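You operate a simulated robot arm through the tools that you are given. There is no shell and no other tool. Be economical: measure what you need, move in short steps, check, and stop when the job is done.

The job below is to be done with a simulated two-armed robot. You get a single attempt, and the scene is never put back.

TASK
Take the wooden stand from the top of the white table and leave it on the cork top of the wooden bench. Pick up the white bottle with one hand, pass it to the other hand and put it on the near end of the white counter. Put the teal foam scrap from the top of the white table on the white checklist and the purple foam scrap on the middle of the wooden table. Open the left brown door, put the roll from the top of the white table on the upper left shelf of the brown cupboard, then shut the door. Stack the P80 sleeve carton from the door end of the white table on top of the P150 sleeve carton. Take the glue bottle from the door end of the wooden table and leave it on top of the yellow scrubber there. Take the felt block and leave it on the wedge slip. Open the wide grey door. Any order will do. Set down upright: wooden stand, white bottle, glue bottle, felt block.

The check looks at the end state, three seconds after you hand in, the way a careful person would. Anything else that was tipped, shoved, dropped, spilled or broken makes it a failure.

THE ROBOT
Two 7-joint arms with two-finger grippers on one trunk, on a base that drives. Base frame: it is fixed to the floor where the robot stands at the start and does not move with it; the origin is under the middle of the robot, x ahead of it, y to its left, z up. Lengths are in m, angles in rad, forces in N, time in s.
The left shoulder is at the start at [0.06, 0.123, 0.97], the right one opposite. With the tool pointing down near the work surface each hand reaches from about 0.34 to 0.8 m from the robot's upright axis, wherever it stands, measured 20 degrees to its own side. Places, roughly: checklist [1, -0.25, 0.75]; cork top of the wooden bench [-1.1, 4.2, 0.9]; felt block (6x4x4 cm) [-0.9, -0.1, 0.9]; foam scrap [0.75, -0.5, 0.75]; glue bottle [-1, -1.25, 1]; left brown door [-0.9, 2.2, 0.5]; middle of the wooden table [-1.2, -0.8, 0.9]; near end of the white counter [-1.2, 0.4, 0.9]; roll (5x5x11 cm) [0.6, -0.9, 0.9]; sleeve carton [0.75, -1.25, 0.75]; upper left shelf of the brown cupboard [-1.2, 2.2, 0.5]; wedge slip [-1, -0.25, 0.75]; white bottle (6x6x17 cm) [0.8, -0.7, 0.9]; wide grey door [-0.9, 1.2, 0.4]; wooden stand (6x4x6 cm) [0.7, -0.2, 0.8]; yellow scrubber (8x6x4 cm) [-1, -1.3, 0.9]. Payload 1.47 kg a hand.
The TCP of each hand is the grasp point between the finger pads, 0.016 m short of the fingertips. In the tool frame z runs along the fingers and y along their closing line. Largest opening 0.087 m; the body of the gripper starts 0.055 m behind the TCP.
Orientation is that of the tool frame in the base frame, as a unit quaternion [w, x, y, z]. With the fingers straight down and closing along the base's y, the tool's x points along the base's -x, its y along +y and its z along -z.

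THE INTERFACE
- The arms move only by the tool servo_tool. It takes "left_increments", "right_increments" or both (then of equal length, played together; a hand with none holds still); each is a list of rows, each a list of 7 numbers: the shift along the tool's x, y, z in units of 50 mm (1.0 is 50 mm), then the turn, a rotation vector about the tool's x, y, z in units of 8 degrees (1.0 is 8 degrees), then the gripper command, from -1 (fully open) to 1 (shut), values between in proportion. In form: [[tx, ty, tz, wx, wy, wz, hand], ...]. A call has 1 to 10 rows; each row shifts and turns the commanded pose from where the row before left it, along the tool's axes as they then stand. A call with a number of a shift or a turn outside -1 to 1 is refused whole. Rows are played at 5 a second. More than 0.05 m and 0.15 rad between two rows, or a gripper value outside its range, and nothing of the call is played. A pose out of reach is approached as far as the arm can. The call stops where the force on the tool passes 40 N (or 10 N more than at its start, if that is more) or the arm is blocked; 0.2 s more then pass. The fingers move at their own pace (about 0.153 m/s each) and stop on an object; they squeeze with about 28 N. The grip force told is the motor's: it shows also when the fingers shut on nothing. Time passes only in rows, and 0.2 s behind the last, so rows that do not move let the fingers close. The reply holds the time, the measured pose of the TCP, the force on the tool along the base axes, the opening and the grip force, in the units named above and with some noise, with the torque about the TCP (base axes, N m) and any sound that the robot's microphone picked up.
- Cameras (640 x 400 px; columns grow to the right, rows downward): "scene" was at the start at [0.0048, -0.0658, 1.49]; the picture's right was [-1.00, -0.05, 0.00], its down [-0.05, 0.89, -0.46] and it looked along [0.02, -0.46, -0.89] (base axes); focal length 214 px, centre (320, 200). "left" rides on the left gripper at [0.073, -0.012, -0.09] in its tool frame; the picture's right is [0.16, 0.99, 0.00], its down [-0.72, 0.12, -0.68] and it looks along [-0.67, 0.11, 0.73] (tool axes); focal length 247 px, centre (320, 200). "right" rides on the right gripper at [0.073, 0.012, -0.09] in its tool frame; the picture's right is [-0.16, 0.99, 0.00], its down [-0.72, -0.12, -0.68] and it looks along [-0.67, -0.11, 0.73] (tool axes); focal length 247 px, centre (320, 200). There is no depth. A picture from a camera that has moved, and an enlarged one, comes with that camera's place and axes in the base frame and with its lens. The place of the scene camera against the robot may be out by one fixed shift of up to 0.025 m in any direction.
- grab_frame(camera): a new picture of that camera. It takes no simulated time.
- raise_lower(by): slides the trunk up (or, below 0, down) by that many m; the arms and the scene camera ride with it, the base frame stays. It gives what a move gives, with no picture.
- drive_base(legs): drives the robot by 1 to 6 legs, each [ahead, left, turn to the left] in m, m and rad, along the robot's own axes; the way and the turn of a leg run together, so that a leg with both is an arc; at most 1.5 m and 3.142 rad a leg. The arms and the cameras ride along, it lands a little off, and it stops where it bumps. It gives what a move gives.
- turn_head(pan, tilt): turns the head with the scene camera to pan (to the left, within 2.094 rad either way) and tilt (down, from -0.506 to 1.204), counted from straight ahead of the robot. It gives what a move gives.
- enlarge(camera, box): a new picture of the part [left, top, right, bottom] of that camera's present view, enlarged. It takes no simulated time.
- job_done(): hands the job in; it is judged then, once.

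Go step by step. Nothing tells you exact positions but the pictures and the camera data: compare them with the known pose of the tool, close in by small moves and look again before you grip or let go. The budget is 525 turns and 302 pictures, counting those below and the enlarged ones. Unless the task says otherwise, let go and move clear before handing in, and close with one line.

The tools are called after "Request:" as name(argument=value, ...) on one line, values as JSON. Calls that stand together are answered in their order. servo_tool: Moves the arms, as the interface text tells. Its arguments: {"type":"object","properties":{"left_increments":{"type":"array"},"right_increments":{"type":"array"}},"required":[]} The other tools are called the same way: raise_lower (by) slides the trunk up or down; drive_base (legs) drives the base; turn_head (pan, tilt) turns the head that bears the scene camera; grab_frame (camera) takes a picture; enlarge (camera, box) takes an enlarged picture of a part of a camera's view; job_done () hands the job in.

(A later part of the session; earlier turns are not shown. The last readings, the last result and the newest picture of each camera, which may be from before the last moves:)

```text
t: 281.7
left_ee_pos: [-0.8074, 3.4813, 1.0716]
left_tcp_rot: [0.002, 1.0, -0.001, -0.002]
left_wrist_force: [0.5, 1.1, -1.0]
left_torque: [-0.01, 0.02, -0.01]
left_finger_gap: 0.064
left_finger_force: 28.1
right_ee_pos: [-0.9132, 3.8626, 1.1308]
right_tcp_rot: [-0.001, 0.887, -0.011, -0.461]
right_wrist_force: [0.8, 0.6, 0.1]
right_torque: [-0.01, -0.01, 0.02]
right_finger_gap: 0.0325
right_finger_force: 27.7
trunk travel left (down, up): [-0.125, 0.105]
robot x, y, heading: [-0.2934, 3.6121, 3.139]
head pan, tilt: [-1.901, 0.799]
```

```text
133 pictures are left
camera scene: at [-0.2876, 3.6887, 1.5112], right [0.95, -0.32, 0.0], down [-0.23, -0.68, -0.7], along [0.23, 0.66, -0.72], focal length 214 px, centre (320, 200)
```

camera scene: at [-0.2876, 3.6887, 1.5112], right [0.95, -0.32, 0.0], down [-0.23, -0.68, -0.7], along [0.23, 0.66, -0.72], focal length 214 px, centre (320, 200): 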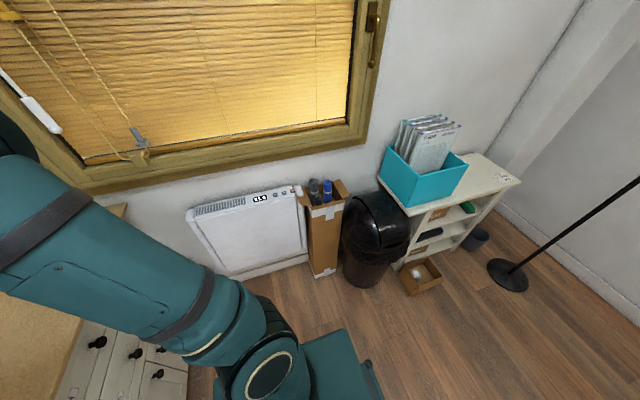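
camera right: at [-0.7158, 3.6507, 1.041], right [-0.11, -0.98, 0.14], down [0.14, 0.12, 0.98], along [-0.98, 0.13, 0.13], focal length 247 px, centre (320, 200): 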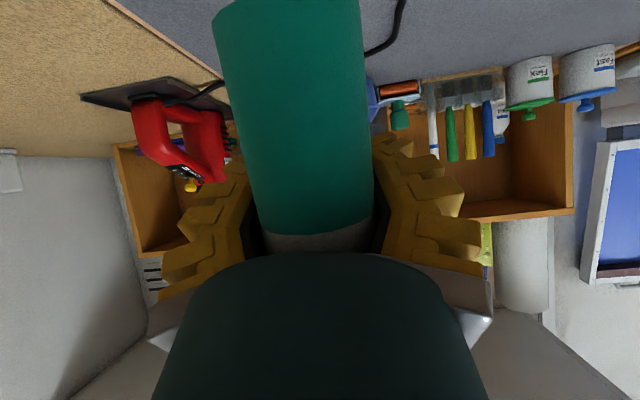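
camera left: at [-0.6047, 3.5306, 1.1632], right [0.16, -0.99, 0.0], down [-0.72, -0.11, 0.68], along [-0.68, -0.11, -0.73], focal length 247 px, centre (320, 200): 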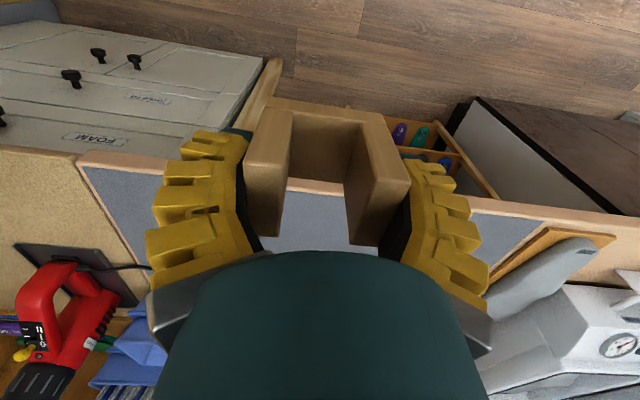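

The bin is upright. Rather than squeezing sideways, I rotate 0.6 rad to the right so the left hand can reach the cork from here.

Request:
drive_base(legs=[[0, 0, -0.6]])

Request:
turn_head(pan=0.2, tilt=0.8)

Request:
grab_frame(camera="scene")

Request:
grab_frame(camera="left")

```text
t: 283.7
left_ee_pos: [-0.7931, 3.7937, 1.0729]
left_tcp_rot: [0.001, 0.955, -0.296, -0.003]
left_wrist_force: [-0.1, 0.3, -0.6]
left_torque: [0.0, 0.0, 0.0]
left_finger_gap: 0.0637
left_finger_force: 28.4
right_ee_pos: [-0.6645, 4.1685, 1.1287]
right_tcp_rot: [-0.137, 0.844, -0.273, -0.441]
right_wrist_force: [-0.2, -0.2, -1.5]
right_torque: [-0.02, 0.03, 0.0]
right_finger_gap: 0.0324
right_finger_force: 27.8
trunk travel left (down, up): [-0.125, 0.105]
robot x, y, heading: [-0.2943, 3.6135, 2.538]
head pan, tilt: [-1.901, 0.799]
```

```text
t: 285.7
left_ee_pos: [-0.7926, 3.7948, 1.073]
left_tcp_rot: [0.001, 0.955, -0.297, -0.003]
left_wrist_force: [0.5, -0.6, 0.0]
left_torque: [0.02, -0.02, 0.0]
left_finger_gap: 0.0639
left_finger_force: 28.3
right_ee_pos: [-0.6657, 4.1687, 1.1302]
right_tcp_rot: [-0.137, 0.845, -0.273, -0.44]
right_wrist_force: [-0.4, 0.7, -0.9]
right_torque: [-0.01, 0.02, 0.02]
right_finger_gap: 0.0322
right_finger_force: 28.0
trunk travel left (down, up): [-0.125, 0.105]
robot x, y, heading: [-0.2934, 3.6104, 2.537]
head pan, tilt: [0.201, 0.799]
```

```text
132 pictures are left
camera scene: at [-0.3863, 3.6496, 1.5112], right [0.39, 0.92, 0.0], down [0.66, -0.28, -0.7], along [-0.64, 0.27, -0.72], focal length 214 px, centre (320, 200)
```

scene: 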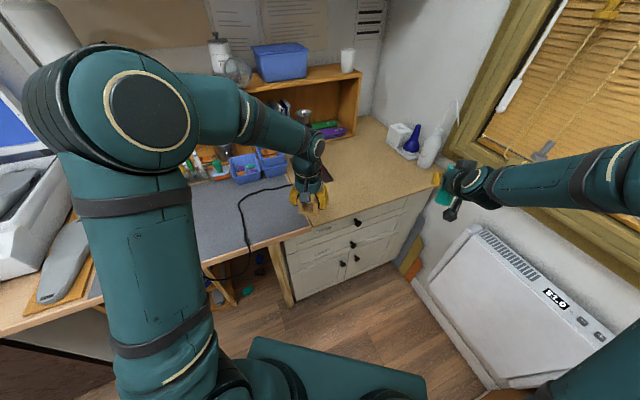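

```text
131 pictures are left
camera left: at [-0.7271, 3.7615, 1.1631], right [-0.43, -0.9, 0.0], down [-0.66, 0.31, 0.68], along [-0.62, 0.29, -0.73], focal length 247 px, centre (320, 200)
```

left: 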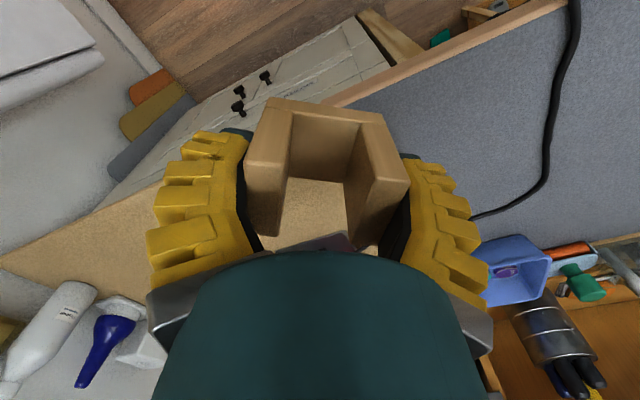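

The cork is clear around (-0.93,4.02). Moving the stand there.

Request:
servo_tool(left_increments=[[-0.9, 0, 0, 0, 0, 0, 1], [-0.9, 0, 0, 0, 0, 0, 1], [-0.9, 0, 0, 0, 0, 0, 1], [-0.9, 0, 0, 0, 0, 0, 1], [-0.9, 0, 0, 0, 0, 0, 1], [0, -0.9, 0, 0, 0, 0, 1], [0, -0.9, 0, 0, 0, 0, 1], [0, 0, 0.9, 0, 0, 0, 1], [0, 0, 0, 0, 0, 0, 1]])

Request:
grab_frame(camera="left")

Request:
enlarge(camera="scene", box=[240, 90, 460, 260])

```text
t: 287.7
left_ee_pos: [-0.9277, 3.9953, 1.0283]
left_tcp_rot: [0.001, 0.955, -0.296, -0.003]
left_wrist_force: [-0.3, -0.1, -0.5]
left_torque: [0.0, 0.01, -0.01]
left_finger_gap: 0.0638
left_finger_force: 28.5
right_ee_pos: [-0.6641, 4.1682, 1.1301]
right_tcp_rot: [-0.136, 0.845, -0.273, -0.439]
right_wrist_force: [0.2, -0.3, 0.2]
right_torque: [0.0, 0.01, -0.02]
right_finger_gap: 0.0318
right_finger_force: 28.3
trunk travel left (down, up): [-0.125, 0.105]
robot x, y, heading: [-0.2972, 3.612, 2.54]
head pan, tilt: [0.201, 0.799]
```

```text
130 pictures are left
camera left: at [-0.861, 3.9629, 1.1194], right [-0.43, -0.9, 0.0], down [-0.66, 0.31, 0.68], along [-0.62, 0.29, -0.73], focal length 247 px, centre (320, 200)
```

left: 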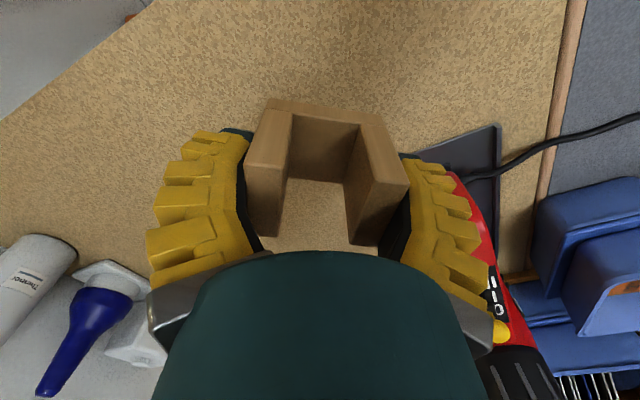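

```text
2.35 times, centred on (350, 175) of scene
camera zoom: at [-0.3859, 3.65, 1.5113], right [0.39, 0.92, 0.0], down [0.66, -0.28, -0.7], along [-0.64, 0.27, -0.72], focal length 505 px, centre (249, 259)
```

zoom: 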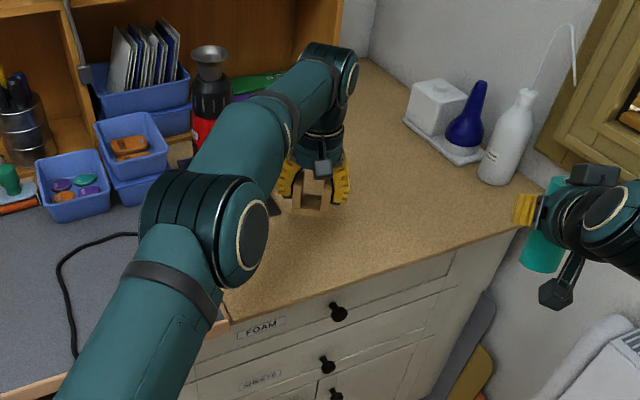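

Free cork below, but the heat-gun tray is close on one side; I shift 5 cm away and lower.

Request:
servo_tool(left_increments=[[0, -0.95, 0, 0, 0, 0, 1], [0, 0, 0.8, 0, 0, 0, 1], [0, 0, 0.8, 0, 0, 0, 1], [0, 0, 0, 0, 0, 0, 1]])

Request:
grab_frame(camera="left")

```text
t: 288.7
left_ee_pos: [-0.899, 4.0303, 0.9472]
left_tcp_rot: [0.001, 0.955, -0.297, -0.003]
left_wrist_force: [0.0, 0.4, 0.0]
left_torque: [0.02, -0.02, 0.0]
left_finger_gap: 0.0638
left_finger_force: 27.9
left hand out of reach, approached as far as the arm can: row 1
right_ee_pos: [-0.6642, 4.1673, 1.1315]
right_tcp_rot: [-0.137, 0.845, -0.274, -0.439]
right_wrist_force: [0.9, -0.6, -0.3]
right_torque: [-0.01, 0.0, 0.01]
right_finger_gap: 0.0317
right_finger_force: 27.9
trunk travel left (down, up): [-0.125, 0.105]
robot x, y, heading: [-0.297, 3.6153, 2.54]
head pan, tilt: [0.201, 0.799]
```

```text
128 pictures are left
camera left: at [-0.8322, 3.9979, 1.0378], right [-0.43, -0.9, 0.0], down [-0.66, 0.31, 0.68], along [-0.62, 0.29, -0.73], focal length 247 px, centre (320, 200)
```

left: 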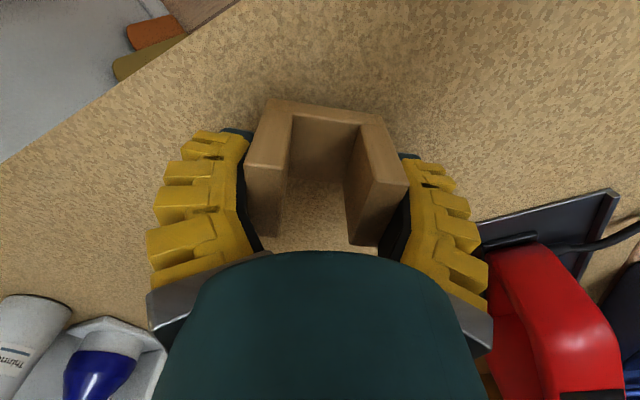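

Clear below. Continuing gently to contact.

Request:
servo_tool(left_increments=[[0, 0, 0.3, 0, 0, 0, 1], [0, 0, 0.2, 0, 0, 0, 1], [0, 0, 0.12, 0, 0, 0, 1], [0, 0, 0, 0, 0, 0, 1]])

```text
t: 289.7
left_ee_pos: [-0.8976, 4.0313, 0.9216]
left_tcp_rot: [-0.002, 0.955, -0.296, -0.007]
left_wrist_force: [-3.8, 3.2, 34.0]
left_torque: [-0.02, -0.05, -0.01]
left_finger_gap: 0.0648
left_finger_force: 28.2
right_ee_pos: [-0.6633, 4.1677, 1.1308]
right_tcp_rot: [-0.136, 0.845, -0.272, -0.44]
right_wrist_force: [0.5, 0.8, -0.5]
right_torque: [-0.01, -0.02, -0.03]
right_finger_gap: 0.0316
right_finger_force: 27.2
trunk travel left (down, up): [-0.125, 0.105]
robot x, y, heading: [-0.2913, 3.6158, 2.536]
head pan, tilt: [0.201, 0.799]
```

Contact. I ease off, open and lift straight up.

Request:
servo_tool(left_increments=[[0, 0, -0.08, 0, 0, 0, 1], [0, 0, 0, 0, 0, 0, -0.7], [0, 0, 0, 0, 0, 0, -1], [0, 0, 0, 0, 0, 0, -1], [0, 0, -0.4, 0, 0, 0, -1], [0, 0, -0.8, 0, 0, 0, -1], [0, 0, -0.9, 0, 0, 0, -1], [0, 0, -0.9, 0, 0, 0, -1]])

Request:
grab_frame(camera="left")

Request:
enlarge(camera="scene", box=[240, 90, 460, 260])

```text
t: 291.5
left_ee_pos: [-0.8931, 4.025, 1.0688]
left_tcp_rot: [0.0, 0.955, -0.297, -0.003]
left_wrist_force: [0.5, -0.7, -0.1]
left_torque: [0.04, 0.02, 0.02]
left_finger_gap: 0.0872
left_finger_force: 0.0
left hand out of reach, approached as far as the arm can: row 8
right_ee_pos: [-0.6644, 4.1681, 1.1297]
right_tcp_rot: [-0.137, 0.844, -0.273, -0.44]
right_wrist_force: [0.0, -1.0, -1.3]
right_torque: [0.04, 0.01, -0.02]
right_finger_gap: 0.0312
right_finger_force: 27.9
trunk travel left (down, up): [-0.125, 0.105]
robot x, y, heading: [-0.2917, 3.6146, 2.54]
head pan, tilt: [0.201, 0.799]
```

```text
127 pictures are left
camera left: at [-0.826, 3.993, 1.1599], right [-0.43, -0.9, 0.0], down [-0.66, 0.32, 0.68], along [-0.62, 0.29, -0.73], focal length 247 px, centre (320, 200)
```

left: 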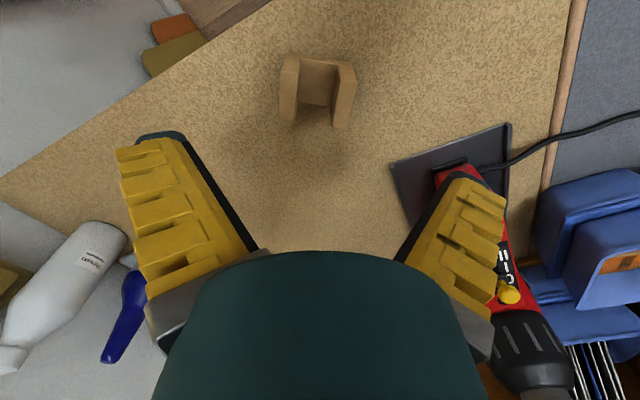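

```text
2.35 times, centred on (350, 175) of scene
camera zoom: at [-0.3854, 3.6489, 1.5113], right [0.39, 0.92, 0.0], down [0.66, -0.28, -0.7], along [-0.64, 0.27, -0.72], focal length 505 px, centre (249, 259)
```

zoom: 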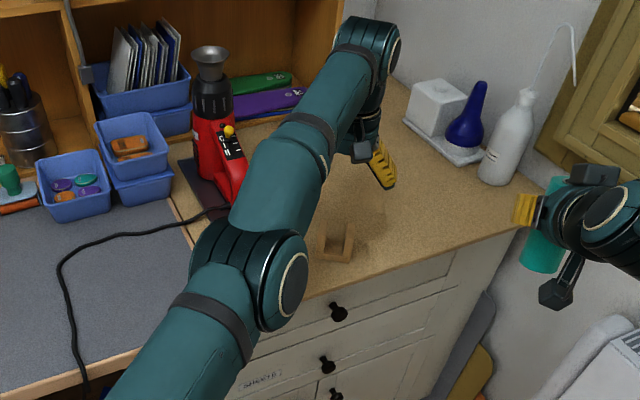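

The stand is upright on the cork. The roll's grip gap has shrunk a little, so I check it.

Request:
grab_frame(camera="right")

Request:
servo_tool(left_increments=[[0.9, 0, 0, 0, 0, 0, -1], [0.9, 0, 0, 0, 0, 0, -1], [0.9, 0, 0, 0, 0, 0, -1], [0.9, 0, 0, 0, 0, 0, -1], [0.9, 0, 0, 0, 0, 0, -1]])

```text
125 pictures are left
camera right: at [-0.5766, 4.0909, 1.1219], right [-0.65, -0.75, 0.14], down [0.19, 0.02, 0.98], along [-0.74, 0.66, 0.13], focal length 247 px, centre (320, 200)
```

right: 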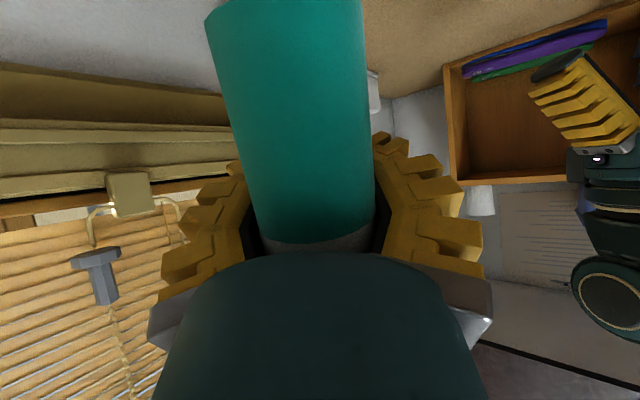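

```text
t: 292.7
left_ee_pos: [-0.843, 4.0527, 1.1049]
left_tcp_rot: [0.001, 0.955, -0.298, -0.002]
left_wrist_force: [-0.8, -0.3, 0.3]
left_torque: [0.0, 0.01, 0.02]
left_finger_gap: 0.087
left_finger_force: 0.0
left hand out of reach, approached as far as the arm can: row 1, 2, 3, 4, 5
right_ee_pos: [-0.6653, 4.1678, 1.1302]
right_tcp_rot: [-0.137, 0.844, -0.272, -0.441]
right_wrist_force: [0.3, 0.2, -0.5]
right_torque: [0.0, 0.08, 0.01]
right_finger_gap: 0.0316
right_finger_force: 28.1
trunk travel left (down, up): [-0.125, 0.105]
robot x, y, heading: [-0.2998, 3.613, 2.538]
head pan, tilt: [0.201, 0.799]
```

The roll has moved inward toward the palm, so it's secure. The left arm, however, reports out-of-reach; let me see its posture.

Request:
grab_frame(camera="scene")

Request:
servo_tool(left_increments=[[0.3, 0, 0, 0, 0, 0, -1], [0, 0, 0, 0, 0, 0, -1]])

```text
124 pictures are left
camera scene: at [-0.3862, 3.6496, 1.5112], right [0.39, 0.92, 0.0], down [0.66, -0.28, -0.7], along [-0.64, 0.27, -0.72], focal length 214 px, centre (320, 200)
```

scene: 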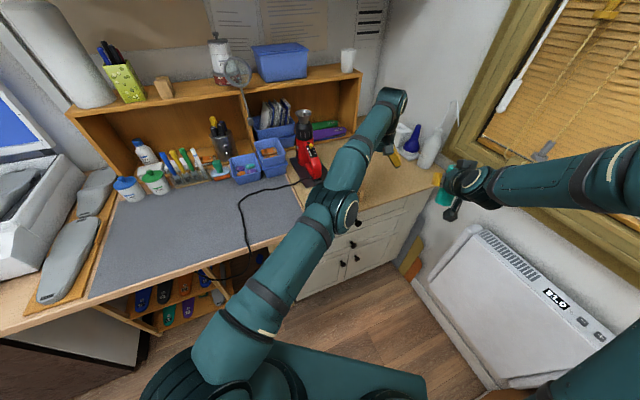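

```text
t: 293.3
left_ee_pos: [-0.8377, 4.0539, 1.1088]
left_tcp_rot: [0.001, 0.955, -0.296, -0.002]
left_wrist_force: [0.1, -0.3, 0.3]
left_torque: [-0.01, -0.03, -0.03]
left_finger_gap: 0.087
left_finger_force: 0.1
left hand out of reach, approached as far as the arm can: row 1
right_ee_pos: [-0.6659, 4.1691, 1.129]
right_tcp_rot: [-0.137, 0.845, -0.273, -0.439]
right_wrist_force: [0.4, -0.1, 0.0]
right_torque: [0.02, 0.02, -0.04]
right_finger_gap: 0.0312
right_finger_force: 27.8
trunk travel left (down, up): [-0.125, 0.105]
robot x, y, heading: [-0.2963, 3.6153, 2.541]
head pan, tilt: [0.201, 0.799]
```

The left arm is nearly straight (singular). I try moving it sideways toward the robot's left and slightly down to re-bend the elbow.

Request:
servo_tool(left_increments=[[0.3, 0.6, 0, 0, 0, 0, -1], [0.3, 0.6, 0, 0, 0, 0, -1], [0.3, 0.6, 0, 0, 0, 0, -1], [0, 0, 0, 0, 0, 0, -1]])

```text
t: 294.3
left_ee_pos: [-0.893, 4.0056, 1.1248]
left_tcp_rot: [0.001, 0.955, -0.296, -0.002]
left_wrist_force: [0.5, -0.1, 0.1]
left_torque: [-0.01, 0.01, 0.0]
left_finger_gap: 0.0869
left_finger_force: 0.0
left hand out of reach, approached as far as the arm can: row 1, 2, 3
right_ee_pos: [-0.6638, 4.1701, 1.1293]
right_tcp_rot: [-0.136, 0.845, -0.272, -0.44]
right_wrist_force: [0.5, 1.2, -0.5]
right_torque: [-0.01, 0.05, 0.03]
right_finger_gap: 0.0311
right_finger_force: 27.8
trunk travel left (down, up): [-0.125, 0.105]
robot x, y, heading: [-0.2943, 3.6133, 2.538]
head pan, tilt: [0.201, 0.799]
```

Request:
servo_tool(left_increments=[[0, 0, 0.6, 0, 0, 0, -1], [0, 0, 0.6, 0, 0, 0, -1], [0, 0, 0, 0, 0, 0, -1]])

Request:
grab_frame(camera="scene")

```text
t: 295.1
left_ee_pos: [-0.9028, 4.0161, 1.0686]
left_tcp_rot: [0.002, 0.955, -0.296, -0.001]
left_wrist_force: [-0.3, 0.1, 0.2]
left_torque: [-0.02, -0.01, 0.0]
left_finger_gap: 0.0869
left_finger_force: 0.0
left hand out of reach, approached as far as the arm can: row 1, 2
right_ee_pos: [-0.6664, 4.1689, 1.1293]
right_tcp_rot: [-0.136, 0.845, -0.272, -0.44]
right_wrist_force: [-0.3, 0.5, 0.1]
right_torque: [-0.01, 0.01, 0.01]
right_finger_gap: 0.031
right_finger_force: 28.4
trunk travel left (down, up): [-0.125, 0.105]
robot x, y, heading: [-0.2953, 3.6201, 2.544]
head pan, tilt: [0.201, 0.799]
```

```text
123 pictures are left
camera scene: at [-0.386, 3.6495, 1.5113], right [0.39, 0.92, 0.0], down [0.66, -0.28, -0.7], along [-0.64, 0.27, -0.72], focal length 214 px, centre (320, 200)
```

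scene: 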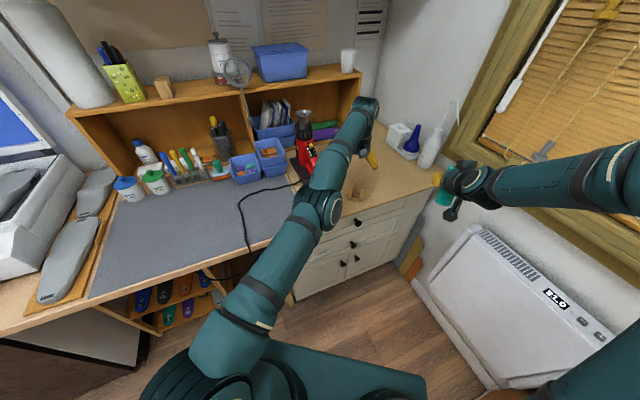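

I try tilting the tool outward, which pulls the wrist toward the shoulder and should re-bend the elbow.

Request:
servo_tool(left_increments=[[0.5, 0, -0.3, 0, -1, 0, -1], [0.5, 0, -0.3, 0, -1, 0, -1], [0.5, 0, -0.3, 0, -1, 0, -1], [0, 0, 0, 0, 0, 0, -1]])

```text
t: 296.1
left_ee_pos: [-0.9244, 4.0801, 1.1399]
left_tcp_rot: [-0.06, 0.934, -0.29, -0.201]
left_wrist_force: [-0.5, 0.2, 0.1]
left_torque: [-0.04, -0.01, -0.01]
left_finger_gap: 0.0869
left_finger_force: 0.1
left hand out of reach, approached as far as the arm can: row 1, 2, 3
right_ee_pos: [-0.6651, 4.1684, 1.1295]
right_tcp_rot: [-0.137, 0.844, -0.274, -0.439]
right_wrist_force: [-0.7, 0.0, -0.6]
right_torque: [0.01, 0.05, -0.03]
right_finger_gap: 0.0307
right_finger_force: 28.3
trunk travel left (down, up): [-0.125, 0.105]
robot x, y, heading: [-0.3016, 3.6146, 2.536]
head pan, tilt: [0.201, 0.799]
```

Request:
servo_tool(left_increments=[[0, 0, 0.8, 0, 1, 0, -1], [0, 0, 0.8, 0, 1, 0, -1], [0, 0, 0.8, 0, 1, 0, -1], [0, 0, 0, 0, 0, 0, -1]])

```text
t: 297.1
left_ee_pos: [-0.8979, 4.033, 1.0165]
left_tcp_rot: [-0.001, 0.955, -0.297, -0.004]
left_wrist_force: [-0.2, 0.5, -0.6]
left_torque: [0.0, 0.04, 0.02]
left_finger_gap: 0.0871
left_finger_force: 0.1
left hand out of reach, approached as far as the arm can: row 1, 2, 3
right_ee_pos: [-0.6647, 4.1679, 1.13]
right_tcp_rot: [-0.137, 0.844, -0.273, -0.44]
right_wrist_force: [0.8, 1.0, -0.2]
right_torque: [0.06, -0.01, 0.0]
right_finger_gap: 0.0304
right_finger_force: 27.8
trunk travel left (down, up): [-0.125, 0.105]
robot x, y, heading: [-0.2942, 3.6157, 2.541]
head pan, tilt: [0.201, 0.799]
```

Request:
servo_tool(left_increments=[[0, 0.6, 0, 0, 0, 0, -1], [0.5, 0.5, 0, 0, 0, 0, -1], [0.5, 0.5, 0, 0, 0, 0, -1], [0.8, 0, 0, 0, 0, 0, -1], [0.8, 0, 0, 0, 0, 0, -1]])

Request:
grab_frame(camera="scene")

```text
t: 298.3
left_ee_pos: [-0.8355, 3.8933, 1.0159]
left_tcp_rot: [0.0, 0.955, -0.297, -0.003]
left_wrist_force: [-0.4, -0.2, 0.1]
left_torque: [-0.01, -0.01, -0.01]
left_finger_gap: 0.0872
left_finger_force: 0.1
right_ee_pos: [-0.6648, 4.1679, 1.1305]
right_tcp_rot: [-0.137, 0.844, -0.272, -0.441]
right_wrist_force: [0.1, -0.8, -0.2]
right_torque: [0.01, 0.04, -0.01]
right_finger_gap: 0.0299
right_finger_force: 28.2
trunk travel left (down, up): [-0.125, 0.105]
robot x, y, heading: [-0.2947, 3.6128, 2.539]
head pan, tilt: [0.201, 0.799]
```

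```text
122 pictures are left
camera scene: at [-0.3857, 3.6486, 1.5113], right [0.39, 0.92, 0.0], down [0.66, -0.28, -0.7], along [-0.64, 0.27, -0.72], focal length 214 px, centre (320, 200)
```

scene: 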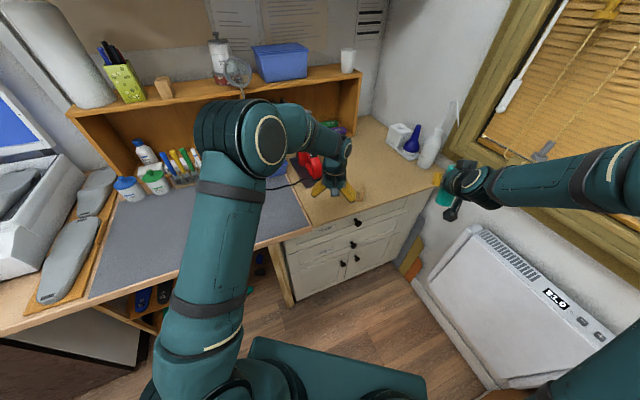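

The elbow has re-bent. I retract the left hand, then check the stand.

Request:
servo_tool(left_increments=[[0.9, 0, 0, 0, 0, 0, -1], [0.9, 0, -0.3, 0, 0, 0, -1], [0.9, 0, -0.3, 0, 0, 0, -1], [0.6, 0, -0.5, 0, 0, 0, -1]])

Request:
enlarge(camera="scene", box=[270, 110, 450, 240])

```text
t: 299.3
left_ee_pos: [-0.6985, 3.7995, 1.071]
left_tcp_rot: [0.001, 0.955, -0.296, -0.003]
left_wrist_force: [-0.2, -0.3, -0.1]
left_torque: [-0.01, 0.02, -0.03]
left_finger_gap: 0.0868
left_finger_force: 0.0
right_ee_pos: [-0.6649, 4.1682, 1.1293]
right_tcp_rot: [-0.137, 0.845, -0.273, -0.44]
right_wrist_force: [-0.1, -0.9, 0.7]
right_torque: [0.04, 0.02, 0.01]
right_finger_gap: 0.0298
right_finger_force: 28.6
trunk travel left (down, up): [-0.125, 0.105]
robot x, y, heading: [-0.2947, 3.6116, 2.539]
head pan, tilt: [0.201, 0.799]
```

```text
3.08 times, centred on (360, 175) of scene
camera zoom: at [-0.3858, 3.6487, 1.5113], right [0.39, 0.92, 0.0], down [0.66, -0.28, -0.7], along [-0.64, 0.27, -0.72], focal length 660 px, centre (197, 277)
```

zoom: 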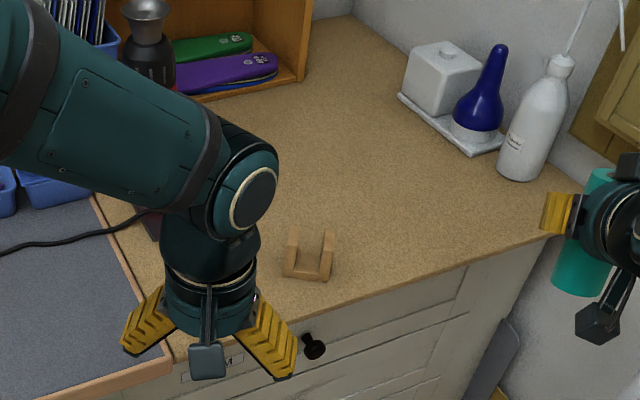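

The stand is fine. Now to the brown cupboard: I retract the roll hand, turn to face the cupboards and slide back to y≈2.6 for a view.

Request:
servo_tool(right_increments=[[0.55, 0, -0.8, 0, 0, 0, 1], [0.55, 0, -0.8, 0, 0, 0, 1], [-0.3, 0, -0.2, 0, 0, 0, 1]])

Request:
drive_base(legs=[[0, 0, 0.6], [0, 0.9, 0]])

Request:
turn_head(pan=0.4, tilt=0.9)

Request:
grab_frame(camera="scene")

```text
t: 300.1
left_ee_pos: [-0.7009, 3.7997, 1.0695]
left_tcp_rot: [0.0, 0.955, -0.297, -0.002]
left_wrist_force: [0.7, 0.2, 0.7]
left_torque: [0.03, -0.01, 0.02]
left_finger_gap: 0.087
left_finger_force: 0.0
right_ee_pos: [-0.5849, 4.1134, 1.1492]
right_tcp_rot: [-0.137, 0.845, -0.273, -0.439]
right_wrist_force: [0.0, -1.0, -0.7]
right_torque: [0.02, 0.03, 0.0]
right_finger_gap: 0.0297
right_finger_force: 28.3
trunk travel left (down, up): [-0.125, 0.105]
robot x, y, heading: [-0.2912, 3.6141, 2.538]
head pan, tilt: [0.201, 0.799]
```

```text
t: 310.1
left_ee_pos: [-0.7201, 2.6291, 1.07]
left_tcp_rot: [0.002, 1.0, 0.009, -0.003]
left_wrist_force: [0.5, -0.5, 0.0]
left_torque: [-0.01, 0.01, 0.03]
left_finger_gap: 0.0871
left_finger_force: 0.1
right_ee_pos: [-0.8097, 2.95, 1.1481]
right_tcp_rot: [0.005, 0.887, -0.001, -0.461]
right_wrist_force: [0.3, -0.5, -0.6]
right_torque: [0.03, 0.01, -0.05]
right_finger_gap: 0.0271
right_finger_force: 27.7
trunk travel left (down, up): [-0.125, 0.105]
robot x, y, heading: [-0.2768, 2.7161, -3.123]
head pan, tilt: [0.201, 0.799]
```

```text
t: 310.8
left_ee_pos: [-0.7214, 2.6294, 1.0684]
left_tcp_rot: [0.001, 1.0, 0.009, -0.002]
left_wrist_force: [-0.7, 0.2, -0.5]
left_torque: [0.0, 0.02, 0.0]
left_finger_gap: 0.0869
left_finger_force: 0.0
right_ee_pos: [-0.81, 2.9528, 1.149]
right_tcp_rot: [0.004, 0.888, -0.001, -0.46]
right_wrist_force: [0.1, -0.3, 0.4]
right_torque: [-0.03, -0.01, 0.05]
right_finger_gap: 0.0269
right_finger_force: 28.2
trunk travel left (down, up): [-0.125, 0.105]
robot x, y, heading: [-0.281, 2.7114, -3.12]
head pan, tilt: [0.4, 0.901]
```

```text
120 pictures are left
camera scene: at [-0.3706, 2.6807, 1.5033], right [-0.41, 0.91, 0.0], down [0.72, 0.32, -0.62], along [-0.57, -0.25, -0.78], focal length 214 px, centre (320, 200)
```

scene: 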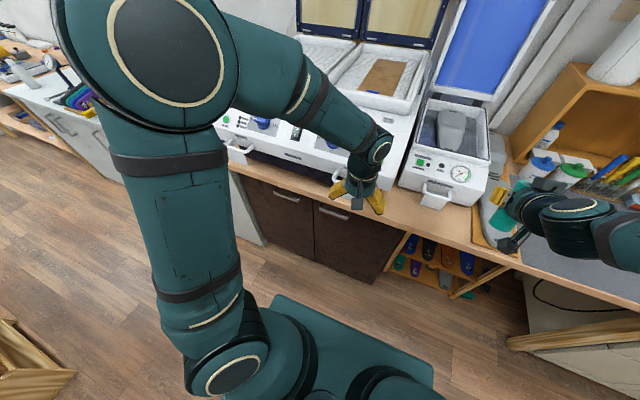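

The brown cupboard has two dark doors; the left one spans y≈2.10–2.44 with a bar handle near its top. I zoom in and also check the roll.

Request:
enlarge(camera="scene", box=[200, 150, 420, 300])

Request:
grab_frame(camera="right")

```text
2.67 times, centred on (310, 225) of scene
camera zoom: at [-0.3706, 2.6807, 1.5033], right [-0.41, 0.91, 0.0], down [0.72, 0.32, -0.62], along [-0.57, -0.25, -0.78], focal length 572 px, centre (347, 133)
```

zoom: 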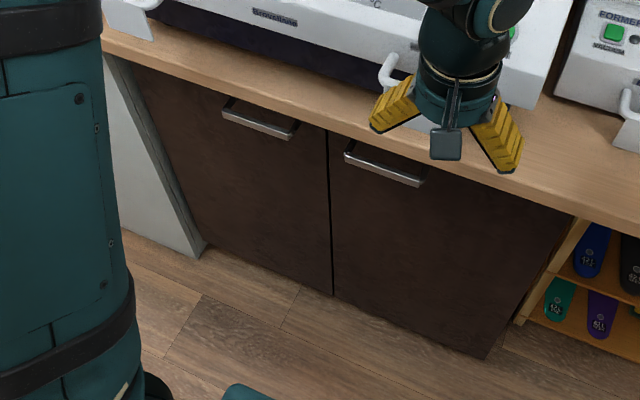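

```text
118 pictures are left
camera right: at [-0.6933, 2.9389, 1.1406], right [-0.09, -0.99, 0.14], down [0.14, 0.13, 0.98], along [-0.99, 0.11, 0.13], focal length 247 px, centre (320, 200)
```

right: 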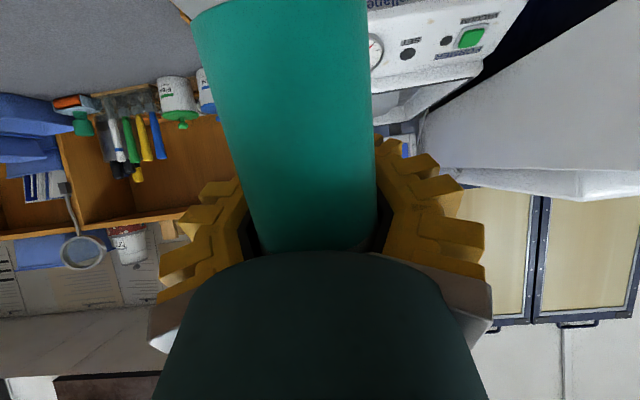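

The roll keeps settling inward, still safe. For the door: left door hinged on its left side, handle near top right (~(-0.82,2.33,0.78)). I back up to leave room for the door swing and centre at y≈2.45.

Request:
drive_base(legs=[[-0.1, 0, -0.02], [0, 0.26, 0]])

Request:
turn_head(pan=0.25, tilt=0.9)

Request:
servo_tool(left_increments=[[0, 0, 0, 0, -1, 0, -1], [0, 0, 0, 0, -1, 0, -1], [0, 0, 0, 0, -1, 0, -1], [0, 0, 0, 0, -1, 0, -1], [0, 0, 0, 0, -1, 0, -1], [0, 0, 0, 0, -1, 0, -1], [0, 0, 0, 0, -1, 0, -1], [0, 0, 0, 0, -1, 0, -1], [0, 0, 0, 0, -1, 0, -1], [0, 0, 0, 0, -1, 0, -1]])

Request:
grab_frame(camera="scene")

Request:
grab_frame(camera="left")

```text
t: 314.4
left_ee_pos: [-0.6243, 2.3837, 1.069]
left_tcp_rot: [0.0, 1.0, -0.002, -0.003]
left_wrist_force: [0.9, -0.2, -0.3]
left_torque: [0.01, 0.04, -0.04]
left_finger_gap: 0.0868
left_finger_force: 0.1
right_ee_pos: [-0.7053, 2.7069, 1.1494]
right_tcp_rot: [-0.001, 0.887, -0.011, -0.461]
right_wrist_force: [-0.2, 0.4, 0.1]
right_torque: [-0.01, -0.01, -0.02]
right_finger_gap: 0.026
right_finger_force: 28.2
trunk travel left (down, up): [-0.125, 0.105]
robot x, y, heading: [-0.1865, 2.4581, 3.135]
head pan, tilt: [0.4, 0.901]
```

```text
t: 315.1
left_ee_pos: [-0.6246, 2.3822, 1.0703]
left_tcp_rot: [0.002, 1.0, -0.002, -0.004]
left_wrist_force: [0.0, -0.7, -0.1]
left_torque: [-0.02, -0.03, -0.01]
left_finger_gap: 0.0869
left_finger_force: 0.0
right_ee_pos: [-0.7057, 2.7067, 1.1486]
right_tcp_rot: [0.0, 0.888, -0.011, -0.459]
right_wrist_force: [0.0, -0.1, 0.4]
right_torque: [0.01, -0.04, 0.02]
right_finger_gap: 0.0262
right_finger_force: 28.7
trunk travel left (down, up): [-0.125, 0.105]
robot x, y, heading: [-0.1839, 2.4557, 3.14]
head pan, tilt: [0.25, 0.901]
```

```text
t: 317.3
left_ee_pos: [-0.6765, 2.4093, 1.0783]
left_tcp_rot: [0.0, 0.764, -0.002, -0.645]
left_wrist_force: [0.0, -0.3, 0.6]
left_torque: [-0.03, 0.0, -0.01]
left_finger_gap: 0.087
left_finger_force: 0.0
left hand out of reach, approached as far as the arm can: row 6, 7, 8, 9, 10
right_ee_pos: [-0.7056, 2.7089, 1.1487]
right_tcp_rot: [-0.001, 0.888, -0.011, -0.46]
right_wrist_force: [-0.5, -1.0, 0.1]
right_torque: [0.02, 0.04, 0.03]
right_finger_gap: 0.0257
right_finger_force: 27.9
trunk travel left (down, up): [-0.125, 0.105]
robot x, y, heading: [-0.1847, 2.4587, 3.137]
head pan, tilt: [0.25, 0.901]
```

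```text
117 pictures are left
camera scene: at [-0.2765, 2.4383, 1.5033], right [-0.25, 0.97, 0.0], down [0.76, 0.19, -0.62], along [-0.6, -0.15, -0.78], focal length 214 px, centre (320, 200)
```

scene: 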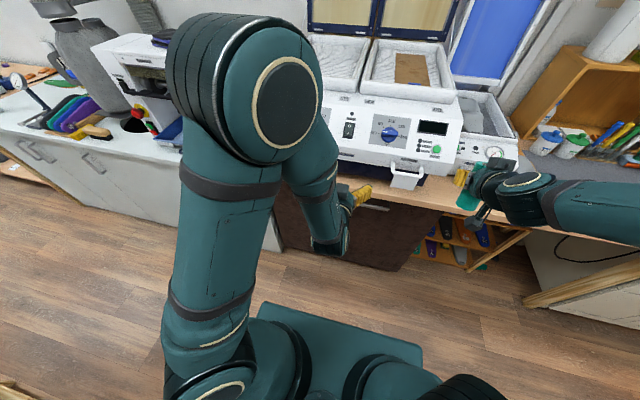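

```text
116 pictures are left
camera left: at [-0.576, 2.4189, 1.0234], right [0.02, -0.99, -0.15], down [0.55, -0.12, 0.83], along [-0.84, -0.1, 0.54], focal length 247 px, centre (320, 200)
```

left: 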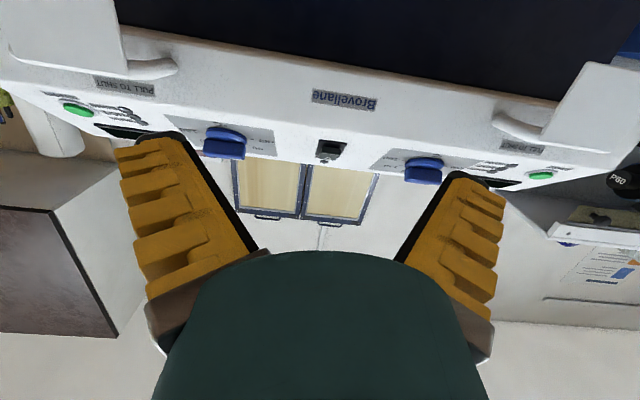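

Left tool now points forward. I lower it to handle height, then roll it 90° so the fingers close vertically on the bar.

Request:
servo_tool(left_increments=[[0.82, 0, 0.1, 0, 0, 0, -1], [0.82, 0, 0.1, 0, 0, 0, -1], [0.82, 0, 0.1, 0, 0, 0, -1], [0.82, 0, 0.1, 0, 0, 0, -1], [0.82, 0, 0.1, 0, 0, 0, -1], [0.82, 0, 0.1, 0, 0, 0, -1], [0.8, 0, 0.1, 0, 0, 0, -1]])

Request:
servo_tool(left_increments=[[0, 0, 0, 0, 0, 1, -1], [0, 0, 0, 0, 0, 1, -1], [0, 0, 0, 0, 0, 1, -1], [0, 0, 0, 0, 0, 1, -1], [0, 0, 0, 0, 0, 1, -1], [0, 0, 0, 0, 0, 1, -1], [0, 0, 0, 0, 0, 1, -1], [0, 0, 0, 0, 0, 1, -1], [0, 0, 0, 0, 0, 1, -1], [0, 0, 0, 0, 0, 1, -1]])

Request:
grab_frame(camera="left")

Request:
grab_frame(camera="scene")

```text
t: 318.9
left_ee_pos: [-0.6623, 2.4116, 0.7904]
left_tcp_rot: [0.005, 0.764, -0.001, -0.645]
left_wrist_force: [-0.2, -0.1, -0.5]
left_torque: [-0.02, -0.01, -0.02]
left_finger_gap: 0.0867
left_finger_force: 0.1
left hand out of reach, approached as far as the arm can: row 7
right_ee_pos: [-0.7054, 2.7079, 1.148]
right_tcp_rot: [-0.001, 0.888, -0.011, -0.46]
right_wrist_force: [-0.6, 0.1, 0.2]
right_torque: [0.01, 0.06, 0.03]
right_finger_gap: 0.0255
right_finger_force: 28.1
trunk travel left (down, up): [-0.125, 0.105]
robot x, y, heading: [-0.1838, 2.4584, 3.143]
head pan, tilt: [0.25, 0.901]
```

```text
t: 321.1
left_ee_pos: [-0.6621, 2.4105, 0.7916]
left_tcp_rot: [0.414, 0.584, -0.493, -0.495]
left_wrist_force: [0.6, -0.2, 0.7]
left_torque: [0.0, 0.0, 0.01]
left_finger_gap: 0.0872
left_finger_force: 0.0
right_ee_pos: [-0.7055, 2.708, 1.1483]
right_tcp_rot: [0.0, 0.887, -0.011, -0.461]
right_wrist_force: [-0.6, -0.8, -0.2]
right_torque: [-0.02, 0.01, -0.02]
right_finger_gap: 0.025
right_finger_force: 27.6
trunk travel left (down, up): [-0.125, 0.105]
robot x, y, heading: [-0.1849, 2.4585, 3.143]
head pan, tilt: [0.25, 0.901]
```

```text
115 pictures are left
camera left: at [-0.5695, 2.3398, 0.785], right [-0.16, -0.32, 0.93], down [0.63, 0.69, 0.35], along [-0.76, 0.65, 0.09], focal length 247 px, centre (320, 200)
```

left: 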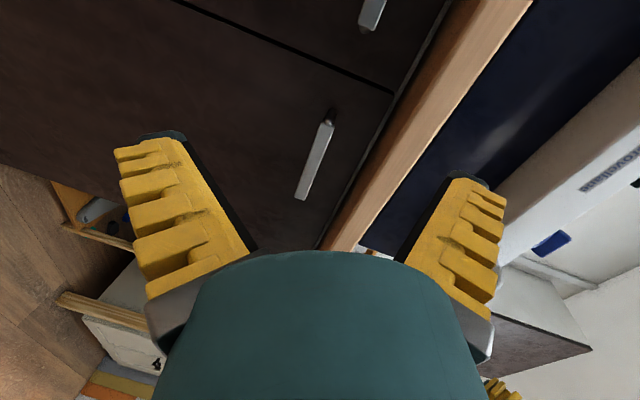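

```text
114 pictures are left
camera scene: at [-0.2758, 2.4379, 1.5033], right [-0.25, 0.97, 0.0], down [0.76, 0.19, -0.62], along [-0.6, -0.15, -0.78], focal length 214 px, centre (320, 200)
```

scene: 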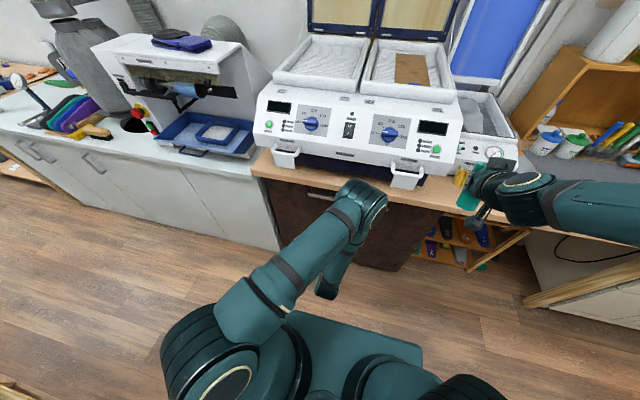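

Handles seen: right door's at y 2.445–2.56, left door's mirrored at about y 2.28–2.39, z≈0.79. I finish the roll and shift left in front of the left handle.

Request:
servo_tool(left_increments=[[0, 0, 0, 0, 0, 1, -1], [0, 0, 0, 0, 0, 0.25, -1], [0.8, 0, 0, 0, 0, 0, -1], [0.7, 0, 0, 0, 0, 0, -1], [0, 0, 0, 0, 0, 0, -1]])

Request:
grab_frame(camera="left")

```text
t: 322.3
left_ee_pos: [-0.6588, 2.3365, 0.7921]
left_tcp_rot: [-0.457, -0.539, 0.542, 0.456]
left_wrist_force: [0.7, -0.3, 0.8]
left_torque: [0.05, 0.02, -0.02]
left_finger_gap: 0.087
left_finger_force: 0.0
right_ee_pos: [-0.706, 2.7082, 1.149]
right_tcp_rot: [0.0, 0.887, -0.011, -0.461]
right_wrist_force: [-0.6, -0.1, -0.3]
right_torque: [0.0, 0.04, 0.02]
right_finger_gap: 0.0247
right_finger_force: 28.1
trunk travel left (down, up): [-0.125, 0.105]
robot x, y, heading: [-0.184, 2.4575, 3.14]
head pan, tilt: [0.25, 0.901]
```

```text
113 pictures are left
camera left: at [-0.5695, 2.2621, 0.7987], right [-0.17, -0.15, 0.97], down [0.65, 0.72, 0.23], along [-0.74, 0.67, -0.02], focal length 247 px, centre (320, 200)
```

left: 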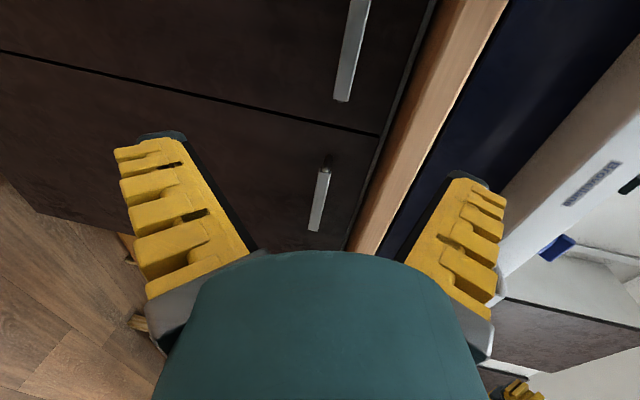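

Request:
servo_tool(left_increments=[[0.47, 0.14, 0.8, 0, 0, 0, -1], [0.47, 0.14, 0.8, 0, 0, 0, -1], [0, 0, 0, 0, 0, 0, -1]])

Request:
grab_frame(camera="left")

```text
t: 323.1
left_ee_pos: [-0.7405, 2.2878, 0.7921]
left_tcp_rot: [-0.456, -0.539, 0.542, 0.457]
left_wrist_force: [-0.4, 1.0, 0.8]
left_torque: [0.0, -0.01, 0.0]
left_finger_gap: 0.0869
left_finger_force: 0.0
right_ee_pos: [-0.705, 2.7063, 1.1481]
right_tcp_rot: [0.0, 0.888, -0.011, -0.461]
right_wrist_force: [0.5, -0.3, -0.4]
right_torque: [-0.01, -0.03, 0.04]
right_finger_gap: 0.0244
right_finger_force: 28.2
trunk travel left (down, up): [-0.125, 0.105]
robot x, y, heading: [-0.1858, 2.4606, 3.139]
head pan, tilt: [0.25, 0.901]
```

```text
112 pictures are left
camera left: at [-0.6501, 2.2141, 0.7976], right [-0.17, -0.15, 0.97], down [0.65, 0.72, 0.23], along [-0.74, 0.67, -0.02], focal length 247 px, centre (320, 200)
```

left: 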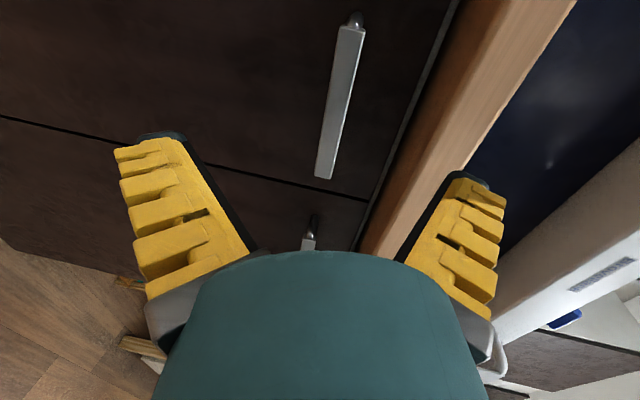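

The bar is at x≈-0.84, y 2.24–2.36, z≈0.791, just under the worktop. I half-close the fingers to fit and advance around the bar.

Request:
servo_tool(left_increments=[[-0.1, 0.1, 0, 0, 0, 0, 0], [0, 0.1, 0.6, 0, 0, 0, 0], [0, 0.1, 0.6, 0, 0, 0, 0], [0, 0.05, 0.4, 0, 0, 0, 0], [0, 0, 0, 0, 0, 0, 0]])

Request:
grab_frame(camera="left")

```text
t: 324.3
left_ee_pos: [-0.8249, 2.2943, 0.7955]
left_tcp_rot: [-0.456, -0.539, 0.542, 0.455]
left_wrist_force: [-0.1, 0.8, 0.6]
left_torque: [0.0, 0.03, 0.01]
left_finger_gap: 0.0489
left_finger_force: 4.7
right_ee_pos: [-0.7055, 2.7067, 1.1494]
right_tcp_rot: [0.0, 0.888, -0.011, -0.461]
right_wrist_force: [0.8, 0.4, -0.3]
right_torque: [0.0, 0.0, 0.0]
right_finger_gap: 0.0245
right_finger_force: 28.2
trunk travel left (down, up): [-0.125, 0.105]
robot x, y, heading: [-0.183, 2.4557, 3.14]
head pan, tilt: [0.25, 0.901]
```

```text
111 pictures are left
camera left: at [-0.735, 2.2208, 0.8015], right [-0.17, -0.15, 0.97], down [0.65, 0.72, 0.23], along [-0.74, 0.67, -0.02], focal length 247 px, centre (320, 200)
```

left: 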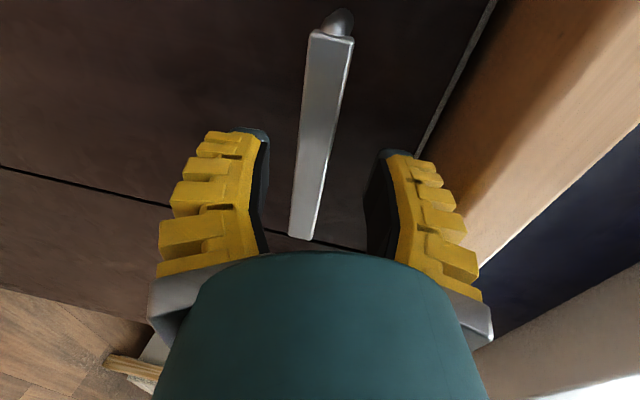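

The bar lies between the fingers. I advance 2 cm more and close.

Request:
servo_tool(left_increments=[[0, 0.06, 0.35, 0, 0, 0, 0], [0, 0, 0, 0, 0, 0, 1], [0, 0, 0, 0, 0, 0, 1], [0, 0, 0, 0, 0, 0, 1]])

Request:
grab_frame(camera="left")

```text
t: 325.3
left_ee_pos: [-0.8401, 2.2953, 0.7914]
left_tcp_rot: [-0.453, -0.542, 0.545, 0.452]
left_wrist_force: [19.2, 5.0, -34.1]
left_torque: [0.1, -0.49, 0.07]
left_finger_gap: 0.0059
left_finger_force: 29.2
right_ee_pos: [-0.7069, 2.7072, 1.1479]
right_tcp_rot: [-0.001, 0.888, -0.011, -0.46]
right_wrist_force: [0.1, -0.1, -0.6]
right_torque: [0.04, 0.01, -0.01]
right_finger_gap: 0.0242
right_finger_force: 28.0
trunk travel left (down, up): [-0.125, 0.105]
robot x, y, heading: [-0.1838, 2.4573, 3.141]
head pan, tilt: [0.25, 0.901]
```

```text
110 pictures are left
camera left: at [-0.7509, 2.221, 0.7977], right [-0.18, -0.15, 0.97], down [0.65, 0.72, 0.23], along [-0.74, 0.67, -0.03], focal length 247 px, centre (320, 200)
```

left: 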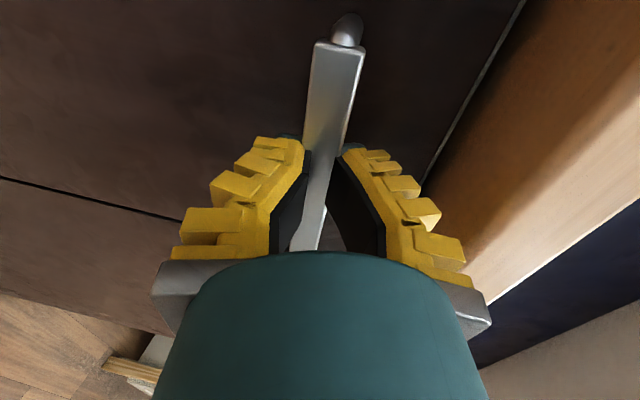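

The bar is gripped. I now pull the door open along its arc, rotating the hand with it, a few degrees at first.

Request:
servo_tool(left_increments=[[0, -0.12, 0, 0, 0, 0, 1], [0.04, -0.1, -0.59, 0, -1, 0.17, 1], [0.04, -0.1, -0.59, 0, -1, 0.17, 1], [0, 0, 0, 0, 0, 0, 1]])

Request:
grab_frame(camera="left")

Request:
grab_frame(camera="scene")

```text
t: 326.3
left_ee_pos: [-0.7826, 2.2852, 0.7905]
left_tcp_rot: [-0.387, -0.456, 0.613, 0.517]
left_wrist_force: [-0.6, 0.2, 0.5]
left_torque: [0.01, 0.0, 0.0]
left_finger_gap: 0.0001
left_finger_force: 28.2
right_ee_pos: [-0.7061, 2.7068, 1.148]
right_tcp_rot: [0.0, 0.887, -0.012, -0.462]
right_wrist_force: [0.3, -0.5, 0.7]
right_torque: [0.02, 0.04, 0.01]
right_finger_gap: 0.0243
right_finger_force: 27.8
trunk travel left (down, up): [-0.125, 0.105]
robot x, y, heading: [-0.1827, 2.4571, 3.139]
head pan, tilt: [0.25, 0.901]
```

```text
109 pictures are left
camera left: at [-0.7174, 2.1899, 0.7971], right [-0.2, -0.1, 0.97], down [0.83, 0.51, 0.23], along [-0.52, 0.85, -0.02], focal length 247 px, centre (320, 200)
```

left: 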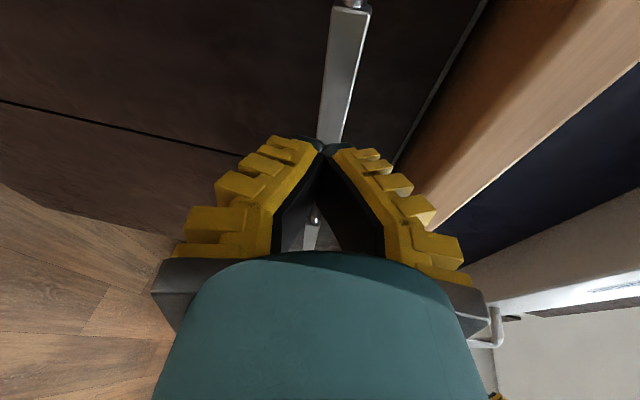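

```text
108 pictures are left
camera scene: at [-0.2757, 2.4382, 1.5034], right [-0.24, 0.97, 0.0], down [0.76, 0.19, -0.62], along [-0.6, -0.15, -0.78], focal length 214 px, centre (320, 200)
```

scene: 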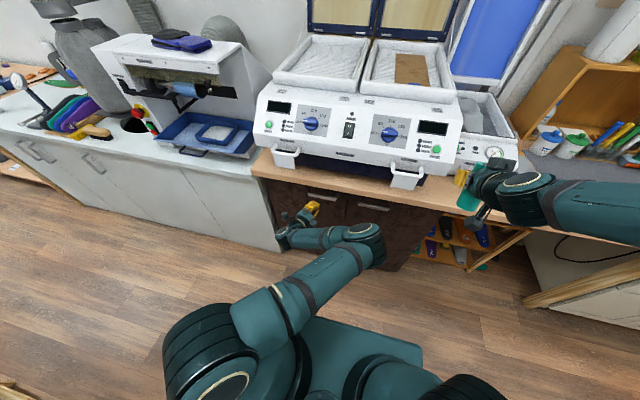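

The grip slid off since only the tips held it. I'll go deeper so the V-shaped fingers close behind the bar and hook it.

Request:
servo_tool(left_increments=[[0, 0, 0, 0, 1, -0.17, 0], [0, 0, 0, 0, 1, -0.17, 0], [-0.2, 0.1, 0.3, 0, 0, 0, 0], [0, 0.1, 0.5, 0, 0, 0, 0], [0, 0.05, 0.3, 0, 0, 0, 0], [0, 0, 0, 0, 0, 0, 0]])

Request:
grab_frame(camera="left")

```text
t: 327.7
left_ee_pos: [-0.8398, 2.2965, 0.7921]
left_tcp_rot: [-0.456, -0.539, 0.543, 0.456]
left_wrist_force: [-1.2, -1.6, 0.4]
left_torque: [0.02, -0.02, -0.01]
left_finger_gap: 0.049
left_finger_force: 4.5
right_ee_pos: [-0.7058, 2.7079, 1.1496]
right_tcp_rot: [-0.001, 0.887, -0.011, -0.461]
right_wrist_force: [-0.1, -0.4, -0.9]
right_torque: [-0.02, 0.07, -0.01]
right_finger_gap: 0.0243
right_finger_force: 28.0
trunk travel left (down, up): [-0.125, 0.105]
robot x, y, heading: [-0.181, 2.4564, 3.14]
head pan, tilt: [0.25, 0.901]
```

```text
107 pictures are left
camera left: at [-0.7502, 2.2217, 0.7973], right [-0.17, -0.15, 0.97], down [0.65, 0.72, 0.23], along [-0.74, 0.67, -0.02], focal length 247 px, centre (320, 200)
```

left: 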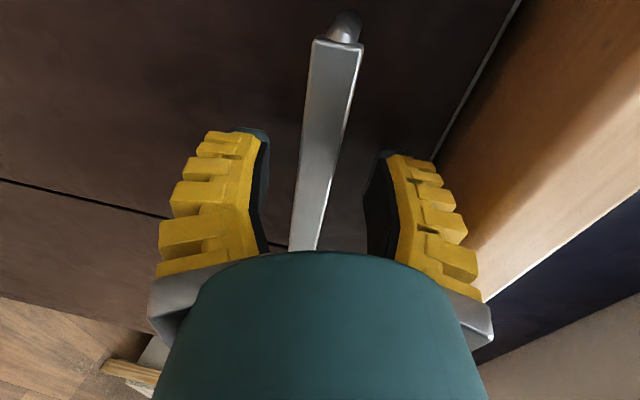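

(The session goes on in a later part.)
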